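You operate a simulated robot arm through the tools that you are given. There is no shell and no other tool. Be economical: measure what you need, move in short steps, check, and stop when the job is done.

You run a simulated two-armed robot. Do the job below in one go: nothing can be reset, and whatever is moved stays where it is left.

## Task
Take the 20 wooden block from the top of the black bench and leave it on the top of the wooden table. Put one of the green packers from the flat grey tray on top of the white lift card. Put one of the red packers from the flat grey tray on the black dot pane. Fetch the screw strip from the top of the yellow bench and set it on the top of the black bench. Stack the orange can marked "MID" from the top of the yellow bench on top of the orange can that says "firm". Put one of the filters from the top of the wooden table on the blue dot pane. Fetch the glass unit from the top of the yellow bench and set it on the top of the green bench. Open the left wrapper drawer, put the blue sachet from the inside of the left wrapper drawer on the green dot pane, then shut the drawer. Take the blue wiper on the top of the black table and put it away on the top of the blue bench. Any order will do. Set down upright: filter, glass unit.

The check looks at the end state, three seconds after you hand in, the way a careful person would. Anything else that was tipped, shoved, dropped, spilled or broken makes it a failure.

## Robot
Two 7-joint arms with fingered hands on one trunk, on a base that drives. Base frame: it is fixed to the floor where the robot stands at the start and does not move with it; the origin is under the middle of the robot, x ahead of it, y to its left, z up; the surface under the hand at the start is at about z = 850. Readings come in mm, degrees, newtons and seconds.
The left shoulder is at the start at [70, 157, 1264], the right one opposite. With the tool pointing down near the work surface each hand reaches from about 280 to 900 mm from the robot's upright axis, wherever it stands, measured 20 degrees to its own side. Places, roughly: black dot pane (20x15x1 cm) [4000, -3300, 800]; blue dot pane (20x15x1 cm) [1500, -3200, 800]; blue sachet [2750, -5500, 500]; blue wiper (9x6x4 cm) [3300, -6300, 800]; filter (5x5x10 cm) [1800, -3300, 800]; filter (6x6x15 cm) [1200, -3200, 900]; glass unit [2250, -2750, 1000]; green dot pane (20x15x1 cm) [-1300, -3500, 1000]; green packer [1500, -500, 750]; left wrapper drawer [2700, -5500, 500]; orange can [1000, -2500, 1000]; red packer [1500, -500, 750]; screw strip (16x3x5 cm) [500, -2400, 900]; top of the black bench [1300, -300, 800]; top of the blue bench [3300, -2600, 800]; top of the green bench [3300, -300, 800]; top of the wooden table [2300, -3300, 800]; white lift card [2750, -250, 750]; wooden block [750, -250, 750]. Payload 5 kg a hand.
Tool frame (each hand has its own): the origin (TCP) lies between the finger pads and is the grasp point; the fingertips stand 31 mm ahead of it; z points along the fingers, y is the line along which they close. Largest opening 156 mm; the body of the gripper starts 88 mm behind the TCP. The gripper is a hand of 4 fingers: y runs from the thumb to the fingers, the wrist lies at [0, 0, -249] in the tool frame, and closing takes about 1.5 s.
Orientation is that of the tool frame in the base frame, as a unit quaternion [w, x, y, z]. With the fingers straight down and closing along the base's y, the tool's x points along the base's -x, its y along +y and its z along -z.

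## Interface
- The arms move only by the tool move_arm. It takes "left_motion", "right_motion" or both (then of equal length, played together; a hand with none holds still); each is a list of rows, each a list of 6 numbers: the turn, a rotation vector about the tool's x, y, z in rad, then the shift along the tool's x, y, z in cm. In form: [[wx, wy, wz, dx, dy, dz], ...]. A call has 1 to 20 rows; each row shifts and turns the commanded pose from where the row before left it, along the tool's axes as they then stand. "left_jaw" and "right_jaw" are, for a hand that has rows, the opening, from 0 (shut) to 1 (fully open), set as the call begins (left out, the last holds). Each row takes 0.2 s and may step no farther than 50 mm and 8.6 degrees from the row before; otherwise, or with a gripper value out of range, the whole call is refused. A pose out of reach is approached as far as the arm can. The call stops where the force on the tool passes 40 N (or 10 N more than at its start, if that is more) or the arm is blocked; 0.2 s more then pass. The fingers move at their own pace (about 108 mm/s each) and stop on an object; they squeeze with about 26 N. The grip force told is the motor's: it shows also when the fingers shut on nothing. Time passes only in rows, and 0.2 s behind the last, so rows that do not move let the fingers close. It gives the time, the measured TCP pose, the force on the tool (base axes), the opening and the grip force at its end, in the units of the frame above (readings bear some noise), with the torque about the TCP (base axes, N m) and any sound that the robot's microphone picked up.
- Cameras (640 x 400 px; columns grow to the right, rows downward): "scene" is now at [118.3, -28.3, 1480.2]; the picture's right is [-0.48, -0.87, 0.00], its down [-0.67, 0.37, -0.64] and it looks along [0.56, -0.31, -0.77] (base axes); focal length 288 px, centre (320, 200). "left" rides on the left gripper at [-72, 2, -111] in its tool frame; the picture's right is [-0.02, -1.00, 0.00], its down [0.84, -0.02, -0.54] and it looks along [0.54, -0.01, 0.84] (tool axes); focal length 234 px, centre (320, 200). "right" rides on the right gripper at [72, 2, -111] in its tool frame; the picture's right is [-0.02, 1.00, 0.00], its down [-0.84, -0.02, -0.54] and it looks along [-0.54, -0.01, 0.84] (tool axes); focal length 234 px, centre (320, 200). There is no depth. A picture from a camera that has moved, and an enlarged one, comes with that camera's place and axes in the base frame and with its lens. The place of the scene camera against the robot may be out by one fixed shift of up to 18 mm in any direction.
- camera(camera): a new picture of that camera. No time passes.
- move_column(by): slides the trunk up (or, below 0, down) by that many mm; the arms and the scene camera ride with it, the base frame stays. It gives what a move gives, with no picture.
- base_move(legs): drives the robot by 1 to 6 legs, each [ahead, turn to the left] in mm and degrees, along the robot's own axes; the way and the turn of a leg run together, so that a leg with both is an arc; at most 1500 mm and 180 degrees a leg. The arms and the cameras ride along, it lands a little off, and it stops where it bumps. It gives what a move gives.
- set_fingers(finger1, finger2, finger3, thumb_bend, hand): sets how far each is bent, from 0 (flat) to 1 (curled in); at 0.3 the hand is open as for a grip, at 0.7 the pads meet at the TCP. One left out holds its place. A second passes; each finger stops where it meets its share of the squeeze, and holds until it gets a number again. A gripper value or a shape takes the hand back. It gives what a move gives, with no picture; readings hold the bend of each and the force on the fingers (four entries, about 0 where the hand has none), thumb and palm.
- hand_shape(shape, hand): the hand has 4 fingers and takes this shape, open, in about a second: jaw (thumb against the fingers, like two jaws); tri (thumb and two fingers); tip (a fingertip pinch); poke (one finger out to press); point (the index stretched); flat (the hand flat); cup (the hand cupped); fist (a fist). The gripper value then closes the fingers along that shape, each until it touches; the sizes above hold for jaw. It gives what a move gives, with no picture.
- pan_tilt(pan, tilt): turns the head with the scene camera to pan (to the left, within 86 degrees either way) and tilt (down, from -29 to 69), counted from straight ahead of the robot. It gives what a move gives.
- zoom(camera, box): a new picture of the part [left, top, right, bottom] of that camera's present view, enlarged. No time passes.
- close_job(): hands the job in; it is judged then, once.

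Work in short steps. Places have to be worked out from the pictures, the camera data and where the tool is seen: move nearer, look again, correct. Check each grasp and each placing, and mend what went wrong. You have 525 turns and 310 pictures in all, those below and enlarged ones among them. Open the grippers and draw the arms clear of the work before you hand the job in, unless the task says otherwise; then end with one line.

The tools are called after ">>>" as name(argument=value, ...) on one line, values as JSON. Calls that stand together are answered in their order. move_arm: Moves the arms, as the interface text tells. Its arguments: {"type":"object","properties":{"left_motion":{"type":"array","items":{"type":"array","items":{"type":"number"}}},"left_jaw":{"type":"number"},"right_motion":{"type":"array","items":{"type":"array","items":{"type":"number"}}},"right_jaw":{"type":"number"}},"required":[]} The other tools are called the same way: move_column (by) slides the trunk up or down; hand_shape (shape, hand) gives the hand a shape; set_fingers (finger1, finger2, finger3, thumb_bend, hand) moves the fingers one by one; base_move (legs) drives the base; pan_tilt (pan, tilt) turns the head that bears the scene camera; camera (camera) takes a picture; zoom (camera, box) takes an enlarged picture of a part of a camera's view; close_job () hands the job in.

At the start:

```text
t: 0.0
left_eef_pos: [601.6, 96.3, 1113.9]
left_ee_rot: [0.0, -0.001, 1.0, 0.0]
left_force: [0.5, 0.0, 0.2]
left_moment: [-0.02, 0.01, -0.01]
left_opening: 155.6
left_grasp_force: 0.0
left_shape: jaw
left_bend: [0.3, 0.3, 0.3, 0.3]
left_finger forces: [0.1, 0.0, 0.0, 0.0, 0.0, 0.0]
right_eef_pos: [453.5, -281.2, 1176.4]
right_ee_rot: [-0.001, 0.001, 1.0, 0.001]
right_force: [-0.2, 0.0, 0.5]
right_moment: [0.01, 0.02, 0.03]
right_opening: 156.1
right_grasp_force: 0.0
right_shape: jaw
right_bend: [0.3, 0.3, 0.3, 0.3]
right_finger forces: [0.0, 0.0, 0.0, 0.0, 0.1, 0.0]
trunk travel left (down, up): [-650.0, 290.0]
robot x, y, heading: [3.6, 3.8, 0.1]
head pan, tilt: [-29.0, 50.4]
```

scene: 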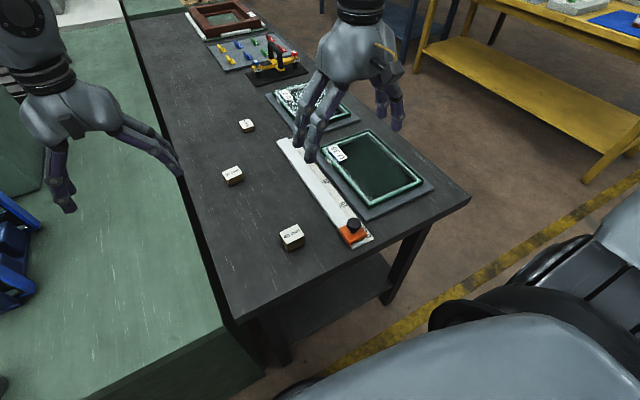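
right: 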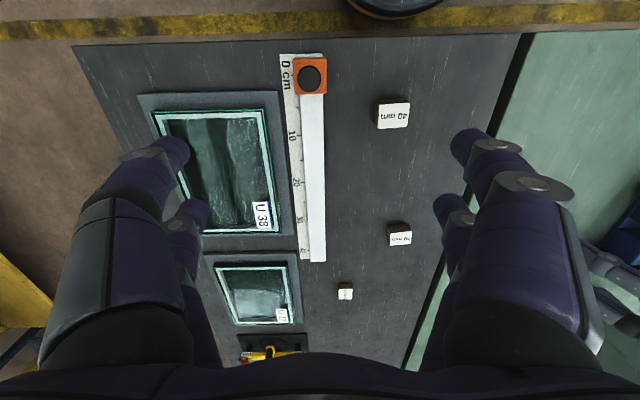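
left: 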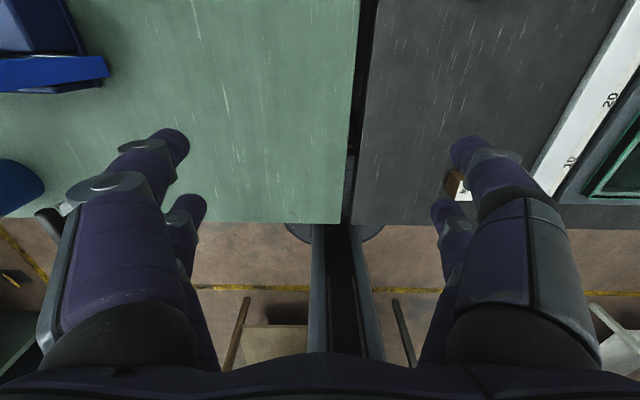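

I see three wooden blocks on the black bench; I zoom to read their marks.

>>> zoom(camera="right", box=[320, 90, 440, 310])

>>> zoom(camera="scene", box=[180, 0, 420, 150])

```text
1.82 times, centred on (380, 200) of right
camera zoom: at [381.5, -280.4, 1285.5], right [0.03, 1.0, 0.0], down [0.84, -0.02, 0.54], along [0.54, -0.01, -0.84], focal length 426 px, centre (211, 200)
```

zoom: 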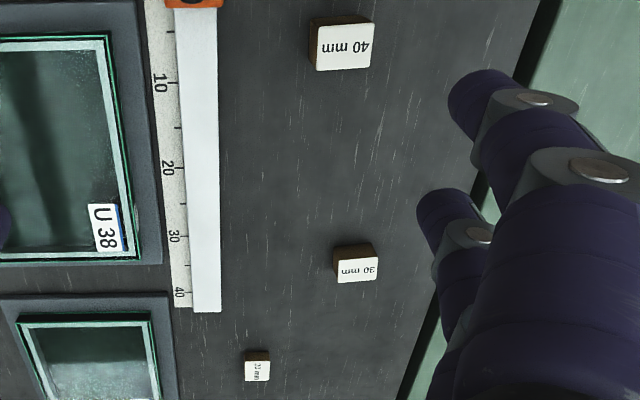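

```text
2.67 times, centred on (300, 75) of scene
camera zoom: at [118.3, -28.3, 1480.2], right [-0.48, -0.87, 0.0], down [-0.67, 0.37, -0.64], along [0.56, -0.31, -0.77], focal length 768 px, centre (373, 533)
```

zoom: 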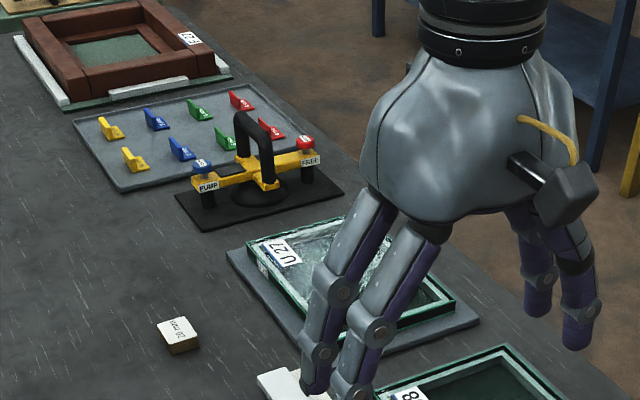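

The 20 mm block is the farthest one on the black bench. I look around to learn the layout.

>>> pan_tilt(pan=0, tilt=20)

>>> camera(camera="scene")

>>> pan_tilt(pan=-60, tilt=15)

>>> camera(camera="scene")

```text
t: 0.9
left_eef_pos: [600.7, 96.9, 1114.1]
left_ee_rot: [0.0, -0.001, 1.0, -0.001]
left_force: [0.8, -0.7, -0.1]
left_moment: [-0.01, -0.02, -0.02]
left_opening: 156.0
left_grasp_force: 0.0
left_shape: jaw
left_bend: [0.3, 0.3, 0.3, 0.3]
left_finger forces: [0.1, 0.0, 0.0, 0.0, 0.1, 0.0]
right_eef_pos: [455.3, -282.7, 1175.3]
right_ee_rot: [0.0, 0.001, 1.0, -0.001]
right_force: [-0.1, -0.4, -0.1]
right_moment: [-0.01, -0.01, -0.02]
right_opening: 155.6
right_grasp_force: 0.1
right_shape: jaw
right_bend: [0.3, 0.3, 0.3, 0.3]
right_finger forces: [0.1, 0.0, 0.1, 0.0, 0.0, 0.0]
trunk travel left (down, up): [-650.0, 290.0]
robot x, y, heading: [0.3, -2.1, -0.2]
head pan, tilt: [0.0, 20.0]
```

```text
304 pictures are left
camera scene: at [144.3, 8.6, 1526.2], right [0.0, -1.0, 0.0], down [-0.34, 0.0, -0.94], along [0.94, 0.0, -0.34], focal length 288 px, centre (320, 200)
```

scene: 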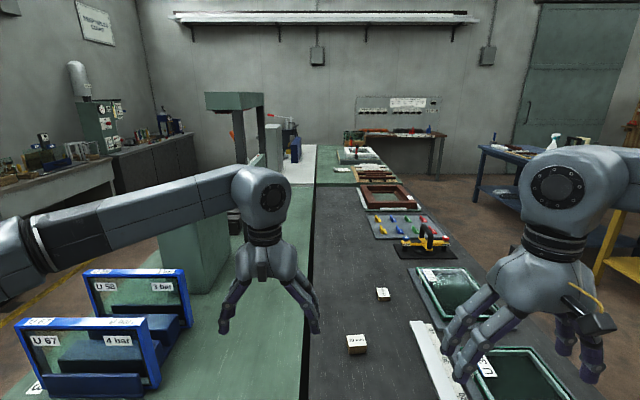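

```text
t: 2.2
left_eef_pos: [601.8, 96.6, 1113.6]
left_ee_rot: [0.0, -0.001, 1.0, -0.001]
left_force: [-0.4, 0.0, 0.0]
left_moment: [-0.01, -0.02, -0.01]
left_opening: 155.9
left_grasp_force: 0.0
left_shape: jaw
left_bend: [0.3, 0.3, 0.3, 0.3]
left_finger forces: [0.0, 0.1, 0.0, 0.0, 0.1, 0.0]
right_eef_pos: [455.8, -281.8, 1176.3]
right_ee_rot: [0.0, 0.001, 1.0, 0.0]
right_force: [-0.2, 1.1, -0.3]
right_moment: [0.01, 0.01, 0.03]
right_opening: 156.1
right_grasp_force: 0.1
right_shape: jaw
right_bend: [0.3, 0.3, 0.3, 0.3]
right_finger forces: [0.1, 0.0, 0.0, 0.0, 0.0, 0.0]
trunk travel left (down, up): [-650.0, 290.0]
robot x, y, heading: [1.2, 1.4, 0.1]
head pan, tilt: [-60.0, 15.0]
```

```text
303 pictures are left
camera scene: at [98.0, -72.1, 1534.4], right [-0.87, -0.5, 0.0], down [-0.13, 0.22, -0.97], along [0.48, -0.84, -0.26], focal length 288 px, centre (320, 200)
```

scene: 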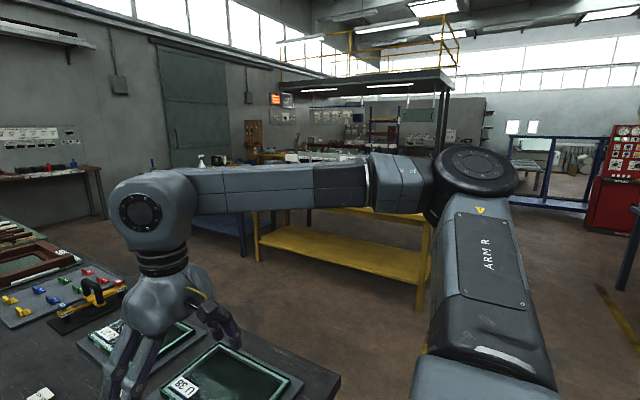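

The black bench runs ahead with the green bench beyond it. I look right and left for free floor.

>>> pan_tilt(pan=-86, tilt=40)

>>> camera(camera="scene")

>>> pan_tilt(pan=-20, tilt=65)

>>> camera(camera="scene")

```text
t: 3.1
left_eef_pos: [602.5, 97.1, 1113.7]
left_ee_rot: [0.0, -0.001, 1.0, 0.0]
left_force: [0.9, 0.2, -0.4]
left_moment: [-0.02, 0.0, -0.01]
left_opening: 155.9
left_grasp_force: 0.0
left_shape: jaw
left_bend: [0.3, 0.3, 0.3, 0.3]
left_finger forces: [0.0, 0.1, 0.0, 0.0, 0.0, 0.0]
right_eef_pos: [454.4, -283.4, 1176.5]
right_ee_rot: [0.0, 0.001, 1.0, 0.0]
right_force: [0.2, -0.2, 0.5]
right_moment: [0.0, -0.02, 0.03]
right_opening: 156.0
right_grasp_force: 0.0
right_shape: jaw
right_bend: [0.3, 0.3, 0.3, 0.3]
right_finger forces: [0.0, 0.1, 0.0, 0.0, 0.1, 0.1]
trunk travel left (down, up): [-650.0, 290.0]
robot x, y, heading: [1.0, -1.4, 0.1]
head pan, tilt: [-85.9, 40.0]
```

```text
302 pictures are left
camera scene: at [57.4, -76.0, 1494.9], right [-1.0, -0.07, 0.0], down [-0.05, 0.64, -0.77], along [0.05, -0.76, -0.64], focal length 288 px, centre (320, 200)
```

scene: 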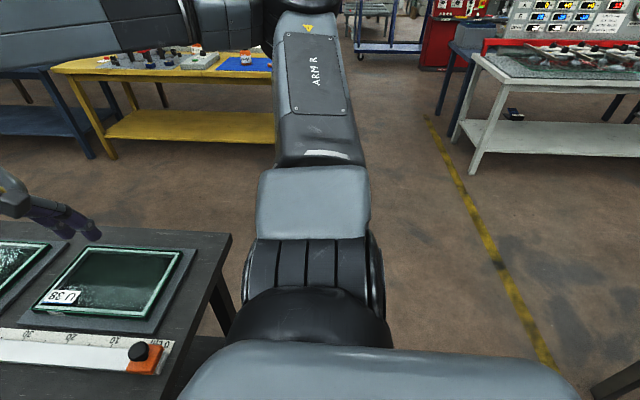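

```text
t: 4.5
left_eef_pos: [601.4, 95.4, 1115.5]
left_ee_rot: [0.0, -0.002, 1.0, 0.0]
left_force: [1.2, 0.6, -0.5]
left_moment: [-0.02, -0.02, 0.0]
left_opening: 155.9
left_grasp_force: 0.1
left_shape: jaw
left_bend: [0.3, 0.3, 0.3, 0.3]
left_finger forces: [0.1, 0.1, 0.1, 0.0, 0.0, 0.0]
right_eef_pos: [454.9, -282.8, 1174.5]
right_ee_rot: [0.001, 0.001, 1.0, 0.0]
right_force: [0.2, -0.3, 0.9]
right_moment: [0.02, 0.0, 0.0]
right_opening: 156.2
right_grasp_force: 0.1
right_shape: jaw
right_bend: [0.3, 0.3, 0.3, 0.3]
right_finger forces: [0.0, 0.1, 0.1, 0.0, 0.1, 0.0]
trunk travel left (down, up): [-650.0, 290.0]
robot x, y, heading: [2.5, -1.1, 0.1]
head pan, tilt: [-20.0, 65.0]
```

```text
301 pictures are left
camera scene: at [108.3, -12.1, 1462.5], right [-0.34, -0.94, 0.0], down [-0.85, 0.31, -0.42], along [0.4, -0.14, -0.91], focal length 288 px, centre (320, 200)
```

scene: 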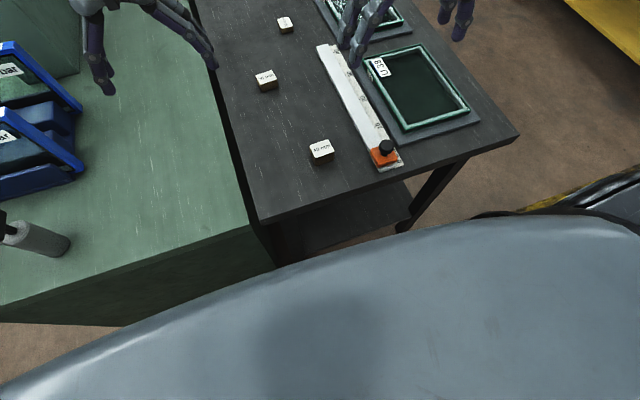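

Floor to the right looks free: black bench spans roughly x 395+, y −708 to 44. I back off, turn right and drive around into the aisle beside the black bench.

>>> base_move(legs=[[-450, 0], [0, -90], [1250, 0]])

>>> pan_tilt(pan=30, tilt=20)

>>> camera(camera="scene")

>>> pan_tilt(pan=-30, tilt=20)

>>> camera(camera="scene")

```text
t: 17.0
left_eef_pos: [-330.8, -1853.4, 1114.9]
left_ee_rot: [0.0, 0.7, 0.714, 0.0]
left_force: [0.3, 0.2, 0.4]
left_moment: [-0.02, 0.01, 0.01]
left_opening: 155.8
left_grasp_force: 0.1
left_shape: jaw
left_bend: [0.3, 0.3, 0.3, 0.3]
left_finger forces: [0.0, 0.1, 0.0, 0.0, 0.0, 0.0]
right_eef_pos: [-709.5, -1713.9, 1175.8]
right_ee_rot: [0.0, 0.7, 0.714, 0.001]
right_force: [-0.1, 0.0, -0.1]
right_moment: [-0.01, 0.02, -0.04]
right_opening: 155.8
right_grasp_force: 0.0
right_shape: jaw
right_bend: [0.3, 0.3, 0.3, 0.3]
right_finger forces: [0.0, 0.0, 0.0, 0.0, 0.0, 0.1]
trunk travel left (down, up): [-650.0, 290.0]
robot x, y, heading: [-436.0, -1253.2, -89.1]
head pan, tilt: [-20.0, 65.0]
```

```text
t: 18.1
left_eef_pos: [-328.4, -1852.7, 1114.5]
left_ee_rot: [-0.001, 0.7, 0.714, -0.001]
left_force: [0.3, 0.0, -0.4]
left_moment: [-0.01, 0.01, -0.02]
left_opening: 155.8
left_grasp_force: 0.0
left_shape: jaw
left_bend: [0.3, 0.3, 0.3, 0.3]
left_finger forces: [0.0, 0.0, 0.0, 0.0, 0.0, 0.0]
right_eef_pos: [-710.3, -1712.8, 1176.1]
right_ee_rot: [-0.001, 0.701, 0.713, 0.0]
right_force: [-0.2, 0.7, 0.1]
right_moment: [0.0, -0.02, 0.01]
right_opening: 156.0
right_grasp_force: 0.0
right_shape: jaw
right_bend: [0.3, 0.3, 0.3, 0.3]
right_finger forces: [0.1, 0.0, 0.0, 0.0, 0.1, 0.0]
trunk travel left (down, up): [-650.0, 290.0]
robot x, y, heading: [-434.2, -1251.3, -89.0]
head pan, tilt: [30.0, 20.0]
```

```text
300 pictures are left
camera scene: at [-386.8, -1374.7, 1526.2], right [-0.86, -0.51, 0.0], down [-0.18, 0.29, -0.94], along [0.48, -0.81, -0.34], focal length 288 px, centre (320, 200)
```

scene: 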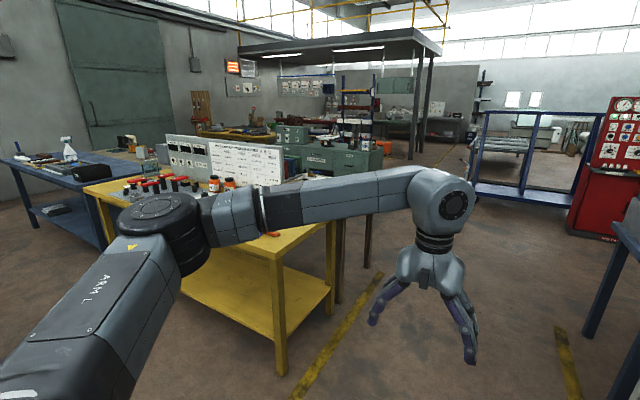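

```text
t: 19.4
left_eef_pos: [-329.2, -1853.4, 1115.2]
left_ee_rot: [0.0, 0.7, 0.714, -0.001]
left_force: [0.2, 0.3, -0.7]
left_moment: [0.04, 0.01, -0.01]
left_opening: 155.9
left_grasp_force: 0.1
left_shape: jaw
left_bend: [0.3, 0.3, 0.3, 0.3]
left_finger forces: [0.0, 0.0, 0.0, 0.0, 0.0, 0.1]
right_eef_pos: [-710.5, -1712.4, 1176.3]
right_ee_rot: [0.001, 0.701, 0.713, 0.0]
right_force: [0.3, 0.1, 0.1]
right_moment: [0.01, 0.0, 0.0]
right_opening: 156.0
right_grasp_force: 0.1
right_shape: jaw
right_bend: [0.3, 0.3, 0.3, 0.3]
right_finger forces: [0.0, 0.0, 0.1, 0.0, 0.0, 0.0]
trunk travel left (down, up): [-650.0, 290.0]
robot x, y, heading: [-437.5, -1250.4, -89.0]
head pan, tilt: [-30.0, 20.0]
```

```text
299 pictures are left
camera scene: at [-479.7, -1376.3, 1526.2], right [-0.88, 0.48, 0.0], down [0.17, 0.3, -0.94], along [-0.45, -0.82, -0.34], focal length 288 px, centre (320, 200)
```

scene: 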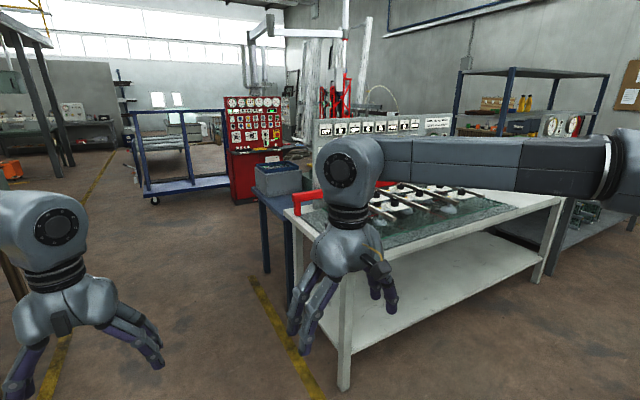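

The aisle is clear. I turn left and drive along the black bench, then face it.

>>> base_move(legs=[[0, 89], [1250, 0], [0, 90]])

>>> pan_tilt(pan=0, tilt=35)

>>> camera(camera="scene")

>>> camera(camera="right")

```text
t: 33.4
left_eef_pos: [709.9, -642.9, 1115.2]
left_ee_rot: [-0.001, 0.713, -0.701, 0.0]
left_force: [-0.3, -0.1, -0.1]
left_moment: [-0.03, -0.02, 0.04]
left_opening: 155.8
left_grasp_force: 0.0
left_shape: jaw
left_bend: [0.3, 0.3, 0.3, 0.3]
left_finger forces: [0.1, 0.0, 0.0, 0.0, 0.0, 0.0]
right_eef_pos: [1089.8, -784.5, 1175.3]
right_ee_rot: [0.001, 0.712, -0.703, 0.0]
right_force: [0.3, 0.2, -1.2]
right_moment: [-0.02, 0.0, -0.01]
right_opening: 155.9
right_grasp_force: 0.1
right_shape: jaw
right_bend: [0.3, 0.3, 0.3, 0.3]
right_finger forces: [0.0, 0.0, 0.0, 0.0, 0.1, 0.1]
trunk travel left (down, up): [-650.0, 290.0]
robot x, y, heading: [820.1, -1242.0, 90.9]
head pan, tilt: [-30.0, 20.0]
```

```text
t: 34.3
left_eef_pos: [708.5, -642.0, 1115.3]
left_ee_rot: [0.0, 0.713, -0.701, 0.0]
left_force: [0.7, -0.7, 0.8]
left_moment: [-0.02, 0.0, -0.02]
left_opening: 155.8
left_grasp_force: 0.2
left_shape: jaw
left_bend: [0.3, 0.3, 0.3, 0.3]
left_finger forces: [0.0, 0.0, 0.0, 0.0, 0.0, 0.1]
right_eef_pos: [1088.5, -784.6, 1176.1]
right_ee_rot: [0.0, 0.712, -0.702, 0.001]
right_force: [-0.2, 0.6, 0.5]
right_moment: [0.0, -0.03, -0.03]
right_opening: 155.8
right_grasp_force: 0.0
right_shape: jaw
right_bend: [0.3, 0.3, 0.3, 0.3]
right_finger forces: [0.0, 0.0, 0.0, 0.0, 0.0, 0.0]
trunk travel left (down, up): [-650.0, 290.0]
robot x, y, heading: [810.9, -1242.7, 90.9]
head pan, tilt: [0.0, 35.0]
```

```text
298 pictures are left
camera scene: at [813.8, -1096.2, 1502.4], right [1.0, 0.02, 0.0], down [0.01, -0.57, -0.82], along [-0.01, 0.82, -0.57], focal length 288 px, centre (320, 200)
```

scene: 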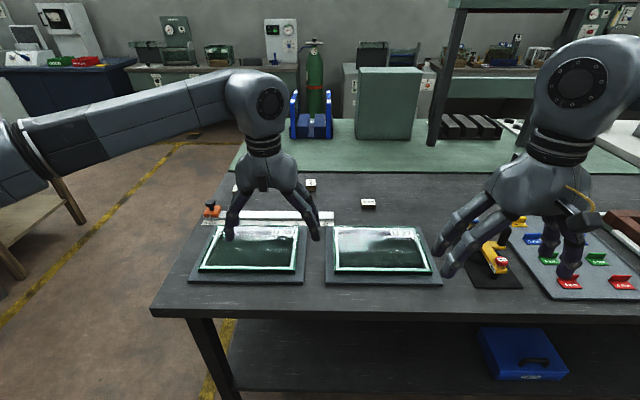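

```text
297 pictures are left
camera right: at [1087.5, -856.8, 1285.5], right [-1.0, 0.01, 0.0], down [0.01, 0.84, 0.54], along [0.01, 0.54, -0.84], focal length 234 px, centre (320, 200)
```

right: 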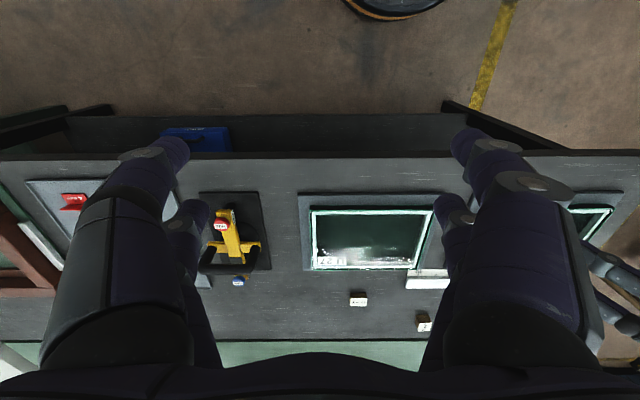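

Triangulating, the 20 mm block's top is near (984, −217, 848). I drive 230 mm nearer so the right hand can reach it.

>>> base_move(legs=[[230, 0]])

>>> camera(camera="right")

```text
t: 36.1
left_eef_pos: [704.8, -412.9, 1116.3]
left_ee_rot: [0.0, 0.712, -0.702, 0.0]
left_force: [0.7, 0.7, 0.4]
left_moment: [0.02, 0.0, 0.05]
left_opening: 155.9
left_grasp_force: 0.1
left_shape: jaw
left_bend: [0.3, 0.3, 0.3, 0.3]
left_finger forces: [0.1, 0.1, 0.0, 0.1, 0.1, 0.1]
right_eef_pos: [1085.2, -553.4, 1175.8]
right_ee_rot: [0.0, 0.712, -0.702, -0.001]
right_force: [-0.1, 0.6, 0.3]
right_moment: [0.0, -0.01, 0.02]
right_opening: 156.0
right_grasp_force: 0.0
right_shape: jaw
right_bend: [0.3, 0.3, 0.3, 0.3]
right_finger forces: [0.1, 0.0, 0.1, 0.1, 0.0, 0.0]
trunk travel left (down, up): [-650.0, 290.0]
robot x, y, heading: [807.2, -1013.4, 91.3]
head pan, tilt: [0.0, 35.0]
```

```text
296 pictures are left
camera right: at [1083.9, -626.2, 1285.8], right [-1.0, 0.01, 0.0], down [0.01, 0.84, 0.55], along [0.01, 0.55, -0.84], focal length 234 px, centre (320, 200)
```

right: 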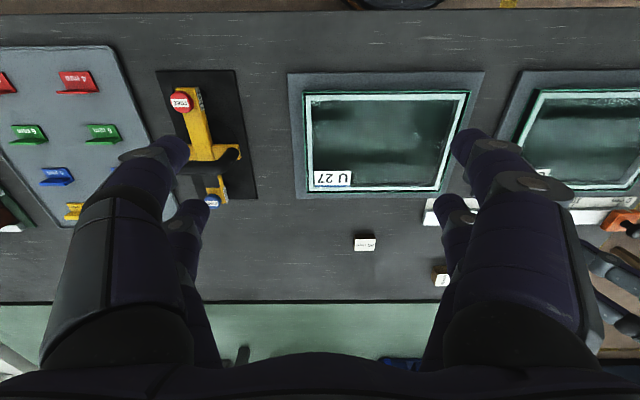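

The TCP projects to the image centre of its own camera. I move the right hand over the block, staying high.

>>> move_arm(right_motion=[[0, 0, 0, -4.38, 1.26, 1.5], [0, 0, 0, -4.38, 1.26, 1.5], [0, 0, 0, -4.38, 1.26, 1.5], [0, 0, 0, -4.38, 1.26, 1.5], [0, 0, 0, -4.38, 1.26, 1.5], [0, 0, 0, -4.38, 1.26, 1.5], [0, 0, 0, -4.38, 1.26, 1.5], [0, 0, 0, -4.38, 1.26, 1.5], [0, 0, 0, 0, 0, 0]])

>>> camera(camera="right")

```text
t: 38.1
left_eef_pos: [704.4, -411.3, 1114.1]
left_ee_rot: [0.0, 0.713, -0.702, 0.0]
left_force: [-0.3, -0.8, -0.6]
left_moment: [0.0, -0.05, 0.0]
left_opening: 155.8
left_grasp_force: 0.0
left_shape: jaw
left_bend: [0.3, 0.3, 0.3, 0.3]
left_finger forces: [0.1, 0.0, 0.0, 0.0, 0.0, 0.0]
right_eef_pos: [1012.0, -272.3, 1067.0]
right_ee_rot: [-0.001, 0.712, -0.702, 0.0]
right_force: [0.2, 0.9, 1.1]
right_moment: [-0.02, 0.0, -0.04]
right_opening: 155.9
right_grasp_force: 0.0
right_shape: jaw
right_bend: [0.3, 0.3, 0.3, 0.3]
right_finger forces: [0.0, 0.1, 0.0, 0.1, 0.0, 0.0]
right hand out of reach, approached as far as the arm can: row 7, 8
trunk travel left (down, up): [-650.0, 290.0]
robot x, y, heading: [808.0, -1013.8, 91.2]
head pan, tilt: [0.0, 35.0]
```

```text
295 pictures are left
camera right: at [1011.0, -344.1, 1177.2], right [-1.0, 0.01, 0.0], down [0.01, 0.84, 0.55], along [0.01, 0.55, -0.84], focal length 234 px, centre (320, 200)
```

right: 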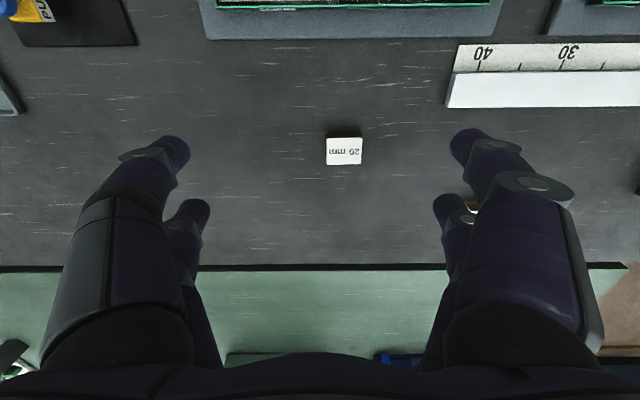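

Block seen at about (978, −215). I lower the hand and see where it comes to.

>>> move_arm(right_motion=[[0, 0, 0, 0, 0, 3], [0, 0, 0, 0, 0, 3], [0, 0, 0, 0, 0, 3], [0, 0, 0, 0, 0, 0]])

```text
t: 39.1
left_eef_pos: [704.5, -411.9, 1115.5]
left_ee_rot: [0.0, 0.713, -0.701, 0.0]
left_force: [0.0, 0.6, 0.5]
left_moment: [0.02, 0.01, 0.01]
left_opening: 156.2
left_grasp_force: 0.0
left_shape: jaw
left_bend: [0.3, 0.3, 0.3, 0.3]
left_finger forces: [0.1, 0.0, 0.0, 0.1, 0.0, 0.1]
right_eef_pos: [1022.1, -290.1, 983.5]
right_ee_rot: [-0.001, 0.711, -0.703, 0.0]
right_force: [-0.4, 0.3, -0.1]
right_moment: [0.02, 0.0, -0.01]
right_opening: 155.9
right_grasp_force: 0.0
right_shape: jaw
right_bend: [0.3, 0.3, 0.3, 0.3]
right_finger forces: [0.0, 0.0, 0.0, 0.0, 0.1, 0.1]
right hand out of reach, approached as far as the arm can: row 1, 2, 3
trunk travel left (down, up): [-650.0, 290.0]
robot x, y, heading: [813.0, -1014.5, 91.1]
head pan, tilt: [0.0, 35.0]
```

Reach is limited here; I pull back a little and go down before reaching out.

>>> move_arm(right_motion=[[0, 0, 0, 4, 0, 0], [0, 0, 0, 4, 0, 0], [0, 0, 0, 4, 0, 0], [0, 0, 0, 0, 0, 3], [0, 0, 0, 0, 0, 0]])

```text
t: 40.3
left_eef_pos: [705.3, -413.6, 1115.9]
left_ee_rot: [0.0, 0.713, -0.701, 0.0]
left_force: [0.3, 0.1, 0.4]
left_moment: [0.04, -0.03, -0.03]
left_opening: 155.8
left_grasp_force: 0.1
left_shape: jaw
left_bend: [0.3, 0.3, 0.3, 0.3]
left_finger forces: [0.0, 0.1, 0.0, 0.0, 0.0, 0.1]
right_eef_pos: [1025.1, -411.0, 953.7]
right_ee_rot: [0.001, 0.712, -0.702, 0.0]
right_force: [0.5, 0.4, 0.3]
right_moment: [0.01, -0.01, 0.02]
right_opening: 155.9
right_grasp_force: 0.1
right_shape: jaw
right_bend: [0.3, 0.3, 0.3, 0.3]
right_finger forces: [0.1, 0.0, 0.1, 0.0, 0.1, 0.0]
trunk travel left (down, up): [-650.0, 290.0]
robot x, y, heading: [811.5, -1010.0, 90.7]
head pan, tilt: [0.0, 35.0]
```

Now at z 954; I lower a bit more and extend toward the block.

>>> move_arm(right_motion=[[0, 0, 0, 0, 0.9, 2.5], [0, 0, 0, -4, 0.9, 0.5], [0, 0, 0, -4, 0.9, 0], [0, 0, 0, -4, 0.9, 0], [0, 0, 0, -4, 0.9, 0], [0, 0, 0, -3.6, 0.4, 0], [0, 0, 0, 0, 0, 0]])

```text
t: 41.9
left_eef_pos: [706.1, -412.1, 1115.4]
left_ee_rot: [-0.001, 0.712, -0.702, 0.0]
left_force: [0.0, -0.8, -0.2]
left_moment: [0.03, 0.01, 0.0]
left_opening: 155.9
left_grasp_force: 0.1
left_shape: jaw
left_bend: [0.3, 0.3, 0.3, 0.3]
left_finger forces: [0.1, 0.0, 0.0, 0.1, 0.1, 0.1]
right_eef_pos: [1018.6, -300.8, 958.9]
right_ee_rot: [0.0, 0.712, -0.702, -0.001]
right_force: [-0.5, -0.6, -0.2]
right_moment: [-0.04, -0.03, -0.02]
right_opening: 155.6
right_grasp_force: 0.0
right_shape: jaw
right_bend: [0.3, 0.3, 0.3, 0.3]
right_finger forces: [0.1, 0.0, 0.0, 0.0, 0.1, 0.0]
right hand out of reach, approached as far as the arm can: row 4, 5, 6
trunk travel left (down, up): [-650.0, 290.0]
robot x, y, heading: [812.3, -1014.6, 90.8]
head pan, tilt: [0.0, 35.0]
```

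The reach seems limited by height relative to the shoulder; I raise both hands and lower the trunk 250 mm.

>>> move_arm(right_motion=[[0, 0, 0, 4, 0, -3], [0, 0, 0, 2, 0, -4.5], [0, 0, 0, 0, 0, -5], [0, 0, 0, 0, 0, -5], [0, 0, 0, 0, 0, -4], [0, 0, 0, 0, 0, 0]], left_motion=[[0, 0, 0, 0, 0, -3], [0, 0, 0, 0, 0, -4], [0, 0, 0, 0, 0, -4], [0, 0, 0, 0, 0, -4], [0, 0, 0, 0, 0, 0], [0, 0, 0, 0, 0, 0]])

>>> move_column(by=-250)

```text
t: 43.3
left_eef_pos: [705.1, -409.9, 1264.1]
left_ee_rot: [0.001, 0.712, -0.702, 0.0]
left_force: [0.0, 0.7, -0.3]
left_moment: [-0.01, 0.02, 0.02]
left_opening: 155.8
left_grasp_force: 0.1
left_shape: jaw
left_bend: [0.3, 0.3, 0.3, 0.3]
left_finger forces: [0.0, 0.1, 0.1, 0.0, 0.1, 0.0]
right_eef_pos: [1019.1, -360.7, 1173.6]
right_ee_rot: [0.0, 0.712, -0.702, 0.001]
right_force: [-0.1, 0.0, -0.2]
right_moment: [-0.03, -0.02, 0.03]
right_opening: 155.8
right_grasp_force: 0.1
right_shape: jaw
right_bend: [0.3, 0.3, 0.3, 0.3]
right_finger forces: [0.1, 0.0, 0.1, 0.0, 0.0, 0.0]
trunk travel left (down, up): [-650.0, 290.0]
robot x, y, heading: [811.8, -1012.5, 90.9]
head pan, tilt: [0.0, 35.0]
```

```text
t: 45.9
left_eef_pos: [704.8, -411.6, 1015.2]
left_ee_rot: [0.0, 0.713, -0.701, 0.0]
left_force: [-0.4, 0.5, 0.1]
left_moment: [-0.03, 0.05, -0.07]
left_opening: 155.9
left_grasp_force: 0.1
left_shape: jaw
left_bend: [0.3, 0.3, 0.3, 0.3]
left_finger forces: [0.0, 0.0, 0.0, 0.0, 0.0, 0.0]
right_eef_pos: [1018.8, -362.1, 923.6]
right_ee_rot: [0.0, 0.712, -0.702, -0.001]
right_force: [0.1, -0.1, -0.5]
right_moment: [-0.02, 0.0, 0.02]
right_opening: 156.0
right_grasp_force: 0.0
right_shape: jaw
right_bend: [0.3, 0.3, 0.3, 0.3]
right_finger forces: [0.0, 0.0, 0.1, 0.0, 0.0, 0.0]
trunk travel left (down, up): [-400.0, 540.0]
robot x, y, heading: [807.4, -1009.6, 90.9]
head pan, tilt: [0.0, 35.0]
```

Now I extend to above the block and look.

>>> move_arm(right_motion=[[0, 0, 0, -3.7, 1, 0], [0, 0, 0, -3.7, 1, 0], [0, 0, 0, -3.7, 1, 0], [0, 0, 0, -3.5, 1, 0], [0, 0, 0, 0, 0, 0]])

>>> camera(camera="right")

```text
t: 47.0
left_eef_pos: [705.6, -412.5, 1014.5]
left_ee_rot: [0.0, 0.713, -0.702, 0.0]
left_force: [0.1, -0.1, 0.5]
left_moment: [0.01, -0.01, 0.0]
left_opening: 155.8
left_grasp_force: 0.1
left_shape: jaw
left_bend: [0.3, 0.3, 0.3, 0.3]
left_finger forces: [0.1, 0.1, 0.0, 0.0, 0.0, 0.0]
right_eef_pos: [1004.6, -275.4, 919.9]
right_ee_rot: [0.001, 0.712, -0.702, -0.002]
right_force: [1.0, 0.5, -0.5]
right_moment: [0.0, 0.0, 0.05]
right_opening: 155.9
right_grasp_force: 0.0
right_shape: jaw
right_bend: [0.3, 0.3, 0.3, 0.3]
right_finger forces: [0.1, 0.1, 0.0, 0.0, 0.0, 0.0]
right hand out of reach, approached as far as the arm can: row 3, 4
trunk travel left (down, up): [-400.0, 540.0]
robot x, y, heading: [809.7, -1014.0, 91.2]
head pan, tilt: [0.0, 35.0]
```

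```text
294 pictures are left
camera right: at [1002.2, -348.0, 1029.3], right [-1.0, 0.01, 0.0], down [0.01, 0.84, 0.55], along [0.0, 0.55, -0.84], focal length 234 px, centre (320, 200)
```

right: 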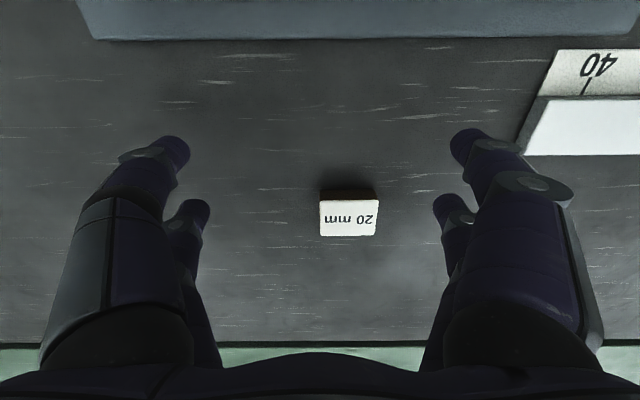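

Still about 65 mm short; I tilt the fingers outward 17° to gain reach, and shift over the block.

>>> move_arm(right_motion=[[0, -0.15, 0, 0, 1, 0], [0, -0.15, 0, 0, 1, 0], [0, 0, 0, -3, 0.5, 0.9], [0, 0, 0, -2.73, 0.4, 0.88], [0, 0, 0, 0, 0, 0]])

>>> camera(camera="right")

```text
t: 48.2
left_eef_pos: [704.5, -412.5, 1015.9]
left_ee_rot: [-0.001, 0.713, -0.702, -0.001]
left_force: [0.1, -0.5, 0.1]
left_moment: [0.03, -0.02, 0.01]
left_opening: 155.7
left_grasp_force: 0.1
left_shape: jaw
left_bend: [0.3, 0.3, 0.3, 0.3]
left_finger forces: [0.1, 0.0, 0.0, 0.0, 0.0, 0.1]
right_eef_pos: [974.9, -217.2, 920.4]
right_ee_rot: [-0.107, 0.704, -0.694, -0.108]
right_force: [-0.2, -0.3, -0.4]
right_moment: [0.05, 0.01, 0.02]
right_opening: 156.0
right_grasp_force: 0.1
right_shape: jaw
right_bend: [0.3, 0.3, 0.3, 0.3]
right_finger forces: [0.0, 0.1, 0.1, 0.1, 0.1, 0.0]
trunk travel left (down, up): [-400.0, 540.0]
robot x, y, heading: [814.5, -1010.2, 91.0]
head pan, tilt: [0.0, 35.0]
```

```text
293 pictures are left
camera right: at [973.8, -320.1, 1003.2], right [-1.0, 0.01, 0.01], down [0.01, 0.64, 0.77], along [0.0, 0.77, -0.64], focal length 234 px, centre (320, 200)
```

right: 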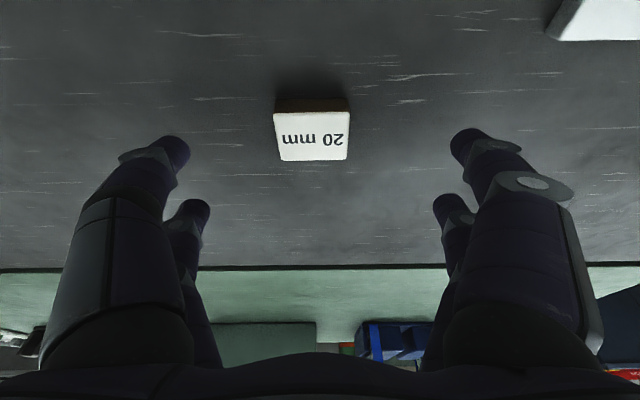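

Within reach now. I step down 35 mm and look again to pin down the block's height.

>>> move_arm(right_motion=[[0, 0, 0, 0.52, -0.2, 1.67], [0, 0, 0, 0.52, -0.2, 1.67], [0, 0, 0, 0, 0, 0]])

>>> camera(camera="right")

```text
t: 49.0
left_eef_pos: [704.5, -412.4, 1014.2]
left_ee_rot: [0.0, 0.713, -0.701, -0.001]
left_force: [-0.3, 0.0, -0.8]
left_moment: [-0.03, 0.03, 0.01]
left_opening: 155.9
left_grasp_force: 0.2
left_shape: jaw
left_bend: [0.3, 0.3, 0.3, 0.3]
left_finger forces: [0.0, 0.0, 0.0, 0.0, 0.1, 0.1]
right_eef_pos: [977.9, -217.6, 885.3]
right_ee_rot: [-0.105, 0.705, -0.694, -0.108]
right_force: [0.7, 1.2, 8.4]
right_moment: [-0.07, -0.19, -0.08]
right_opening: 156.0
right_grasp_force: 0.1
right_shape: jaw
right_bend: [0.3, 0.3, 0.3, 0.3]
right_finger forces: [3.1, 0.0, 0.0, 0.0, 4.9, 0.1]
trunk travel left (down, up): [-400.0, 540.0]
robot x, y, heading: [812.8, -1010.4, 90.7]
head pan, tilt: [0.0, 35.0]
```

```text
292 pictures are left
camera right: at [976.3, -319.3, 968.9], right [-1.0, 0.01, 0.01], down [0.01, 0.64, 0.77], along [0.0, 0.77, -0.64], focal length 234 px, centre (320, 200)
```

right: 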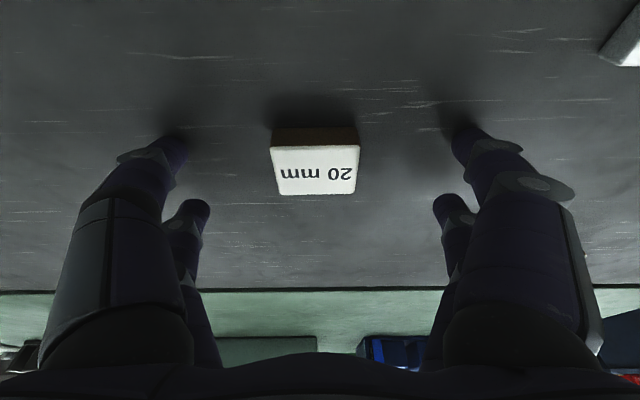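

Fingertips touch the bench (surface ≈ 850). Block centre y ≈ −226; I shift back 12 mm, rise a few mm, and close.

>>> move_arm(right_motion=[[0, 0, 0, 1.05, 0, -0.65], [0, 0, 0, 0, 0, 0]])

>>> move_arm(right_motion=[[0, 0, 0, 0, 0, 0], [0, 0, 0, 0, 0, 0], [0, 0, 0, 0, 0, 0], [0, 0, 0, 0, 0, 0], [0, 0, 0, 0, 0, 0], [0, 0, 0, 0, 0, 0], [0, 0, 0, 0, 0, 0], [0, 0, 0, 0, 0, 0]], right_jaw=0)

>>> camera(camera="right")

```text
t: 49.6
left_eef_pos: [705.0, -410.7, 1014.2]
left_ee_rot: [0.0, 0.712, -0.702, 0.0]
left_force: [-0.2, -0.5, 0.1]
left_moment: [-0.05, -0.02, 0.05]
left_opening: 156.1
left_grasp_force: 0.1
left_shape: jaw
left_bend: [0.3, 0.3, 0.3, 0.3]
left_finger forces: [0.0, 0.0, 0.0, 0.0, 0.0, 0.0]
right_eef_pos: [978.0, -228.8, 886.6]
right_ee_rot: [-0.105, 0.704, -0.695, -0.106]
right_force: [-0.1, -0.5, -0.6]
right_moment: [-0.01, 0.02, 0.01]
right_opening: 156.0
right_grasp_force: 0.0
right_shape: jaw
right_bend: [0.3, 0.3, 0.3, 0.3]
right_finger forces: [0.2, 0.1, 0.0, 0.1, 0.1, 0.0]
trunk travel left (down, up): [-400.0, 540.0]
robot x, y, heading: [808.6, -1013.6, 90.9]
head pan, tilt: [0.0, 35.0]
```

```text
t: 51.5
left_eef_pos: [703.9, -415.3, 1016.4]
left_ee_rot: [-0.002, 0.713, -0.702, -0.001]
left_force: [-0.9, -0.2, 0.1]
left_moment: [0.02, -0.01, 0.02]
left_opening: 156.1
left_grasp_force: 0.1
left_shape: jaw
left_bend: [0.3, 0.3, 0.3, 0.3]
left_finger forces: [0.1, 0.0, 0.1, 0.1, 0.0, 0.1]
right_eef_pos: [978.0, -231.2, 891.7]
right_ee_rot: [-0.107, 0.704, -0.694, -0.11]
right_force: [-1.8, 4.7, 31.6]
right_moment: [1.14, -0.09, 0.02]
right_opening: 26.4
right_grasp_force: 25.9
right_shape: jaw
right_bend: [0.75, 0.7, 0.7, 0.74]
right_finger forces: [22.3, 0.0, 70.8, 0.0, 8.1, 0.0]
trunk travel left (down, up): [-400.0, 540.0]
robot x, y, heading: [810.3, -1010.3, 90.7]
head pan, tilt: [0.0, 35.0]
```

```text
291 pictures are left
camera right: at [975.8, -332.2, 975.3], right [-1.0, 0.01, 0.01], down [0.01, 0.63, 0.77], along [0.0, 0.77, -0.63], focal length 234 px, centre (320, 200)
```

right: 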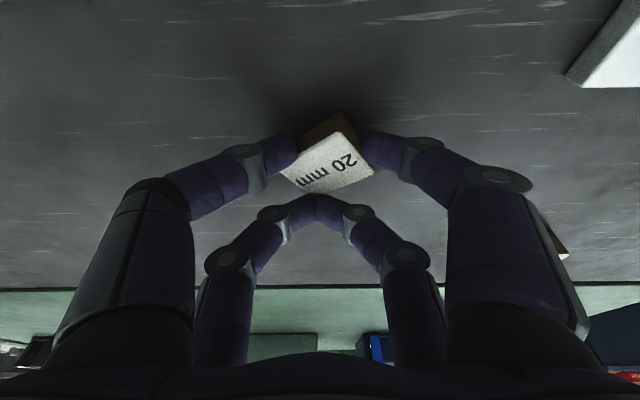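

Only the nearer finger pair caught the block, skewing it. I reopen, lift slightly and look.

>>> move_arm(right_motion=[[0, 0, 0, 0, 0, -0.2], [0, 0, 0, 0, 0, 0], [0, 0, 0, 0, 0, 0], [0, 0, 0, 0, 0, 0], [0, 0, 0, 0, 0, 0], [0, 0, 0, 0, 0, 0], [0, 0, 0, 0, 0, -1.5], [0, 0, 0, 0, 0, -1.5]], right_jaw=1)

>>> camera(camera="right")

```text
t: 53.2
left_eef_pos: [705.2, -411.7, 1015.8]
left_ee_rot: [0.0, 0.713, -0.701, -0.001]
left_force: [0.7, -0.1, -0.1]
left_moment: [0.0, -0.01, -0.02]
left_opening: 155.9
left_grasp_force: 0.0
left_shape: jaw
left_bend: [0.3, 0.3, 0.3, 0.3]
left_finger forces: [0.0, 0.0, 0.1, 0.0, 0.0, 0.0]
right_eef_pos: [978.6, -237.5, 918.0]
right_ee_rot: [-0.105, 0.705, -0.694, -0.107]
right_force: [-0.6, 0.1, 0.4]
right_moment: [-0.01, 0.0, -0.02]
right_opening: 155.9
right_grasp_force: 0.1
right_shape: jaw
right_bend: [0.3, 0.3, 0.3, 0.3]
right_finger forces: [0.0, 0.0, 0.0, 0.0, 0.1, 0.0]
trunk travel left (down, up): [-400.0, 540.0]
robot x, y, heading: [808.9, -1012.1, 90.8]
head pan, tilt: [0.0, 35.0]
```

```text
290 pictures are left
camera right: at [977.2, -340.1, 1001.5], right [-1.0, 0.01, 0.01], down [0.01, 0.64, 0.77], along [0.0, 0.77, -0.64], focal length 234 px, centre (320, 200)
```

right: 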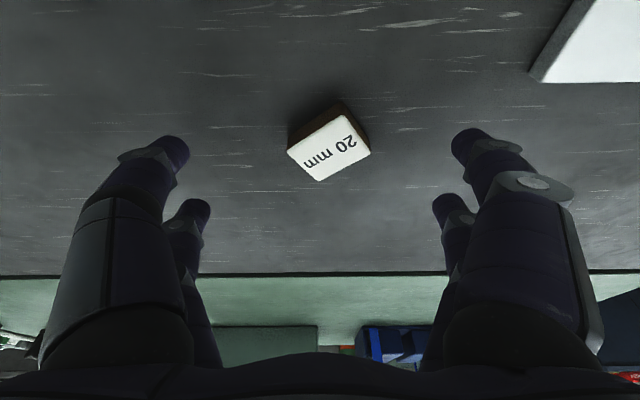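

The block is now yawed ~38°. I try the fingertip-pinch shape, which suits such a small block better.

>>> hand_shape(shape="tip", hand="right")

>>> camera(camera="right")

```text
t: 54.1
left_eef_pos: [704.8, -411.0, 1015.4]
left_ee_rot: [0.0, 0.712, -0.702, 0.0]
left_force: [0.0, 1.1, -0.2]
left_moment: [0.01, 0.0, 0.01]
left_opening: 155.7
left_grasp_force: 0.1
left_shape: jaw
left_bend: [0.3, 0.3, 0.3, 0.3]
left_finger forces: [0.1, 0.0, 0.0, 0.0, 0.1, 0.0]
right_eef_pos: [979.1, -237.9, 917.9]
right_ee_rot: [-0.105, 0.704, -0.695, -0.107]
right_force: [-0.3, -0.4, 0.4]
right_moment: [0.0, -0.01, 0.01]
right_opening: 156.2
right_grasp_force: 0.1
right_shape: tip
right_bend: [0.3, 0.3, 0.3, 0.3]
right_finger forces: [0.1, 0.1, 0.1, 0.1, 0.0, 0.1]
trunk travel left (down, up): [-400.0, 540.0]
robot x, y, heading: [815.2, -1010.4, 90.6]
head pan, tilt: [0.0, 35.0]
```

```text
289 pictures are left
camera right: at [977.3, -339.7, 1001.3], right [-1.0, 0.01, 0.01], down [0.01, 0.64, 0.77], along [0.0, 0.77, -0.64], focal length 234 px, centre (320, 200)
```

right: 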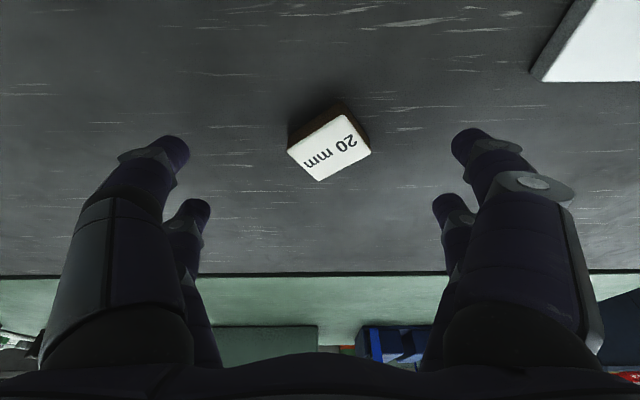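

Same open look; I test which digit is which by closing on air with this shape.

>>> move_arm(right_motion=[[0, 0, 0, 0, 0, -1], [0, 0, 0, 0, 0, 0], [0, 0, 0, 0, 0, 0], [0, 0, 0, 0, 0, 0], [0, 0, 0, 0, 0, 0]], right_jaw=0.3)

>>> camera(camera="right")

```text
t: 55.4
left_eef_pos: [704.7, -412.0, 1015.7]
left_ee_rot: [0.0, 0.713, -0.701, 0.0]
left_force: [0.3, 0.9, 0.0]
left_moment: [-0.02, -0.01, 0.0]
left_opening: 155.7
left_grasp_force: 0.1
left_shape: jaw
left_bend: [0.3, 0.3, 0.3, 0.3]
left_finger forces: [0.0, 0.0, 0.1, 0.1, 0.1, 0.0]
right_eef_pos: [979.3, -239.7, 928.5]
right_ee_rot: [-0.105, 0.704, -0.695, -0.106]
right_force: [0.0, 0.1, -0.4]
right_moment: [0.06, 0.0, 0.02]
right_opening: 47.2
right_grasp_force: 0.1
right_shape: tip
right_bend: [0.73, 0.73, 0.73, 0.7]
right_finger forces: [0.1, 0.1, 0.0, 0.1, 0.1, 0.0]
trunk travel left (down, up): [-400.0, 540.0]
robot x, y, heading: [810.1, -1013.0, 91.0]
head pan, tilt: [0.0, 35.0]
```

```text
288 pictures are left
camera right: at [977.4, -342.6, 1010.9], right [-1.0, 0.01, 0.01], down [0.01, 0.64, 0.77], along [0.0, 0.77, -0.64], focal length 234 px, centre (320, 200)
```

right: 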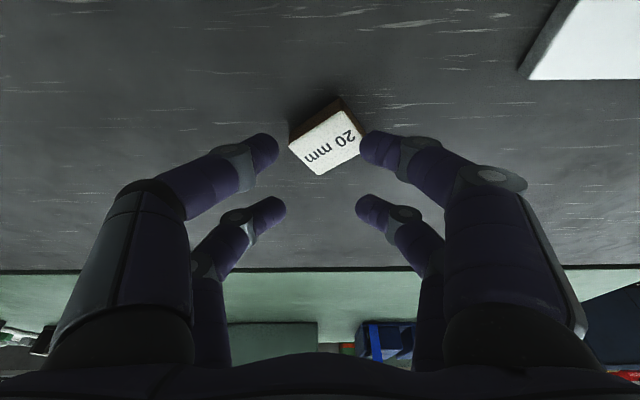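

The digits act as two opposed pairs ~45 mm apart, so I should close across the block's short side. I pull back, turn the hand 52°, and re-tilt along the block's long axis.

>>> move_arm(right_motion=[[0, 0, 0, 4.5, 0, -1.5], [0, 0.15, 0, 3, 0, -2], [0, 0.15, 0, 0, 0, 0], [0, 0, 0.14, 0, 0, 0], [0, 0, 0.14, 0, 0, 0], [0, 0, 0.14, 0, 0, 0], [0, 0, 0.14, 0, 0, 0], [0, 0, 0.14, 0, 0, 0], [0, 0, 0.14, 0, 0, 0], [0, 0, 0.07, 0, 0, 0], [0, -0.15, 0, 0, 0, 0], [0, -0.15, 0, 0, 0, 0], [0, 0, 0, 0, 0, 0]], right_jaw=1)

>>> camera(camera="right")

```text
t: 58.1
left_eef_pos: [704.8, -410.6, 1014.8]
left_ee_rot: [0.001, 0.713, -0.702, 0.001]
left_force: [-0.7, 0.0, -0.3]
left_moment: [-0.05, -0.02, -0.01]
left_opening: 156.0
left_grasp_force: 0.0
left_shape: jaw
left_bend: [0.3, 0.3, 0.3, 0.3]
left_finger forces: [0.1, 0.0, 0.0, 0.0, 0.0, 0.0]
right_eef_pos: [1016.8, -307.3, 948.7]
right_ee_rot: [0.137, -0.335, 0.931, 0.048]
right_force: [-1.2, 0.6, 0.0]
right_moment: [0.02, -0.05, 0.03]
right_opening: 156.0
right_grasp_force: 0.1
right_shape: tip
right_bend: [0.3, 0.3, 0.3, 0.3]
right_finger forces: [0.1, 0.0, 0.1, 0.0, 0.1, 0.1]
right hand out of reach, approached as far as the arm can: row 11, 12
trunk travel left (down, up): [-400.0, 540.0]
robot x, y, heading: [811.6, -1012.5, 90.7]
head pan, tilt: [0.0, 35.0]
```

```text
287 pictures are left
camera right: at [936.1, -370.8, 1033.5], right [-0.62, 0.79, 0.0], down [0.51, 0.4, 0.76], along [0.6, 0.47, -0.65], focal length 234 px, centre (320, 200)
```

right: 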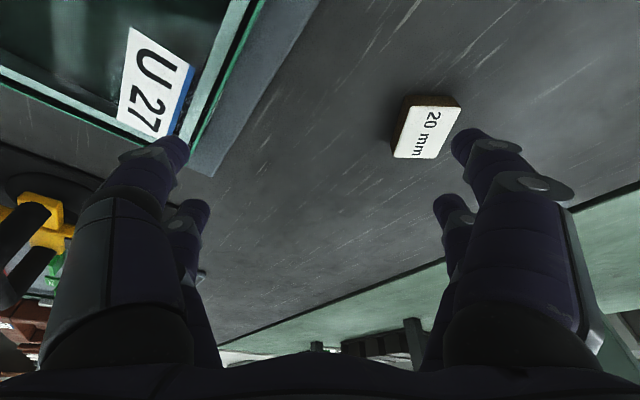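

Orientation is right; block top at (967, −241). I move over it, still clear above.

>>> move_arm(right_motion=[[0, 0, 0, 0.7, 4.12, 0.9], [0, 0, 0, 0.7, 4.12, 0.98], [0, 0, 0, 0, 0, 0]])

>>> camera(camera="right")

```text
t: 59.0
left_eef_pos: [705.0, -412.3, 1016.1]
left_ee_rot: [0.0, 0.713, -0.701, -0.001]
left_force: [0.5, 0.3, -0.7]
left_moment: [0.02, 0.02, -0.01]
left_opening: 155.8
left_grasp_force: 0.0
left_shape: jaw
left_bend: [0.3, 0.3, 0.3, 0.3]
left_finger forces: [0.1, 0.0, 0.0, 0.1, 0.0, 0.0]
right_eef_pos: [1002.2, -271.4, 948.9]
right_ee_rot: [0.139, -0.329, 0.933, 0.051]
right_force: [-0.6, -0.6, 0.3]
right_moment: [0.0, -0.01, 0.0]
right_opening: 155.8
right_grasp_force: 0.1
right_shape: tip
right_bend: [0.3, 0.3, 0.3, 0.3]
right_finger forces: [0.1, 0.0, 0.1, 0.0, 0.1, 0.1]
right hand out of reach, approached as far as the arm can: row 1, 2
trunk travel left (down, up): [-400.0, 540.0]
robot x, y, heading: [809.6, -1011.1, 91.0]
head pan, tilt: [0.0, 35.0]
```

```text
286 pictures are left
camera right: at [921.0, -334.2, 1032.9], right [-0.61, 0.79, 0.01], down [0.51, 0.39, 0.77], along [0.61, 0.47, -0.64], focal length 234 px, centre (320, 200)
```

right: 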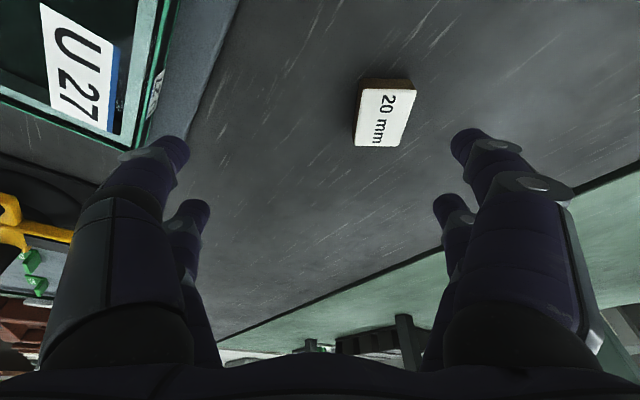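

Still reach-limited with this yaw. I try leaning the hand further along the block's long axis.

>>> move_arm(right_motion=[[0, -0.14, 0, 0, 0, 0], [0, -0.14, 0, 0, 0, 0], [0, 0, 0, 0, 0, 0]])

```text
t: 59.8
left_eef_pos: [704.7, -413.4, 1015.1]
left_ee_rot: [-0.001, 0.713, -0.701, 0.0]
left_force: [0.4, 0.3, 0.4]
left_moment: [0.05, 0.01, 0.02]
left_opening: 156.0
left_grasp_force: 0.2
left_shape: jaw
left_bend: [0.3, 0.3, 0.3, 0.3]
left_finger forces: [0.1, 0.0, 0.0, 0.1, 0.0, 0.1]
right_eef_pos: [1002.5, -271.0, 950.1]
right_ee_rot: [0.14, -0.329, 0.933, 0.05]
right_force: [-0.3, -0.1, -0.3]
right_moment: [0.02, 0.02, -0.01]
right_opening: 155.8
right_grasp_force: 0.1
right_shape: tip
right_bend: [0.3, 0.3, 0.3, 0.3]
right_finger forces: [0.1, 0.0, 0.0, 0.0, 0.0, 0.0]
right hand out of reach, approached as far as the arm can: row 1, 2
trunk travel left (down, up): [-400.0, 540.0]
robot x, y, heading: [810.9, -1010.2, 90.9]
head pan, tilt: [0.0, 35.0]
```

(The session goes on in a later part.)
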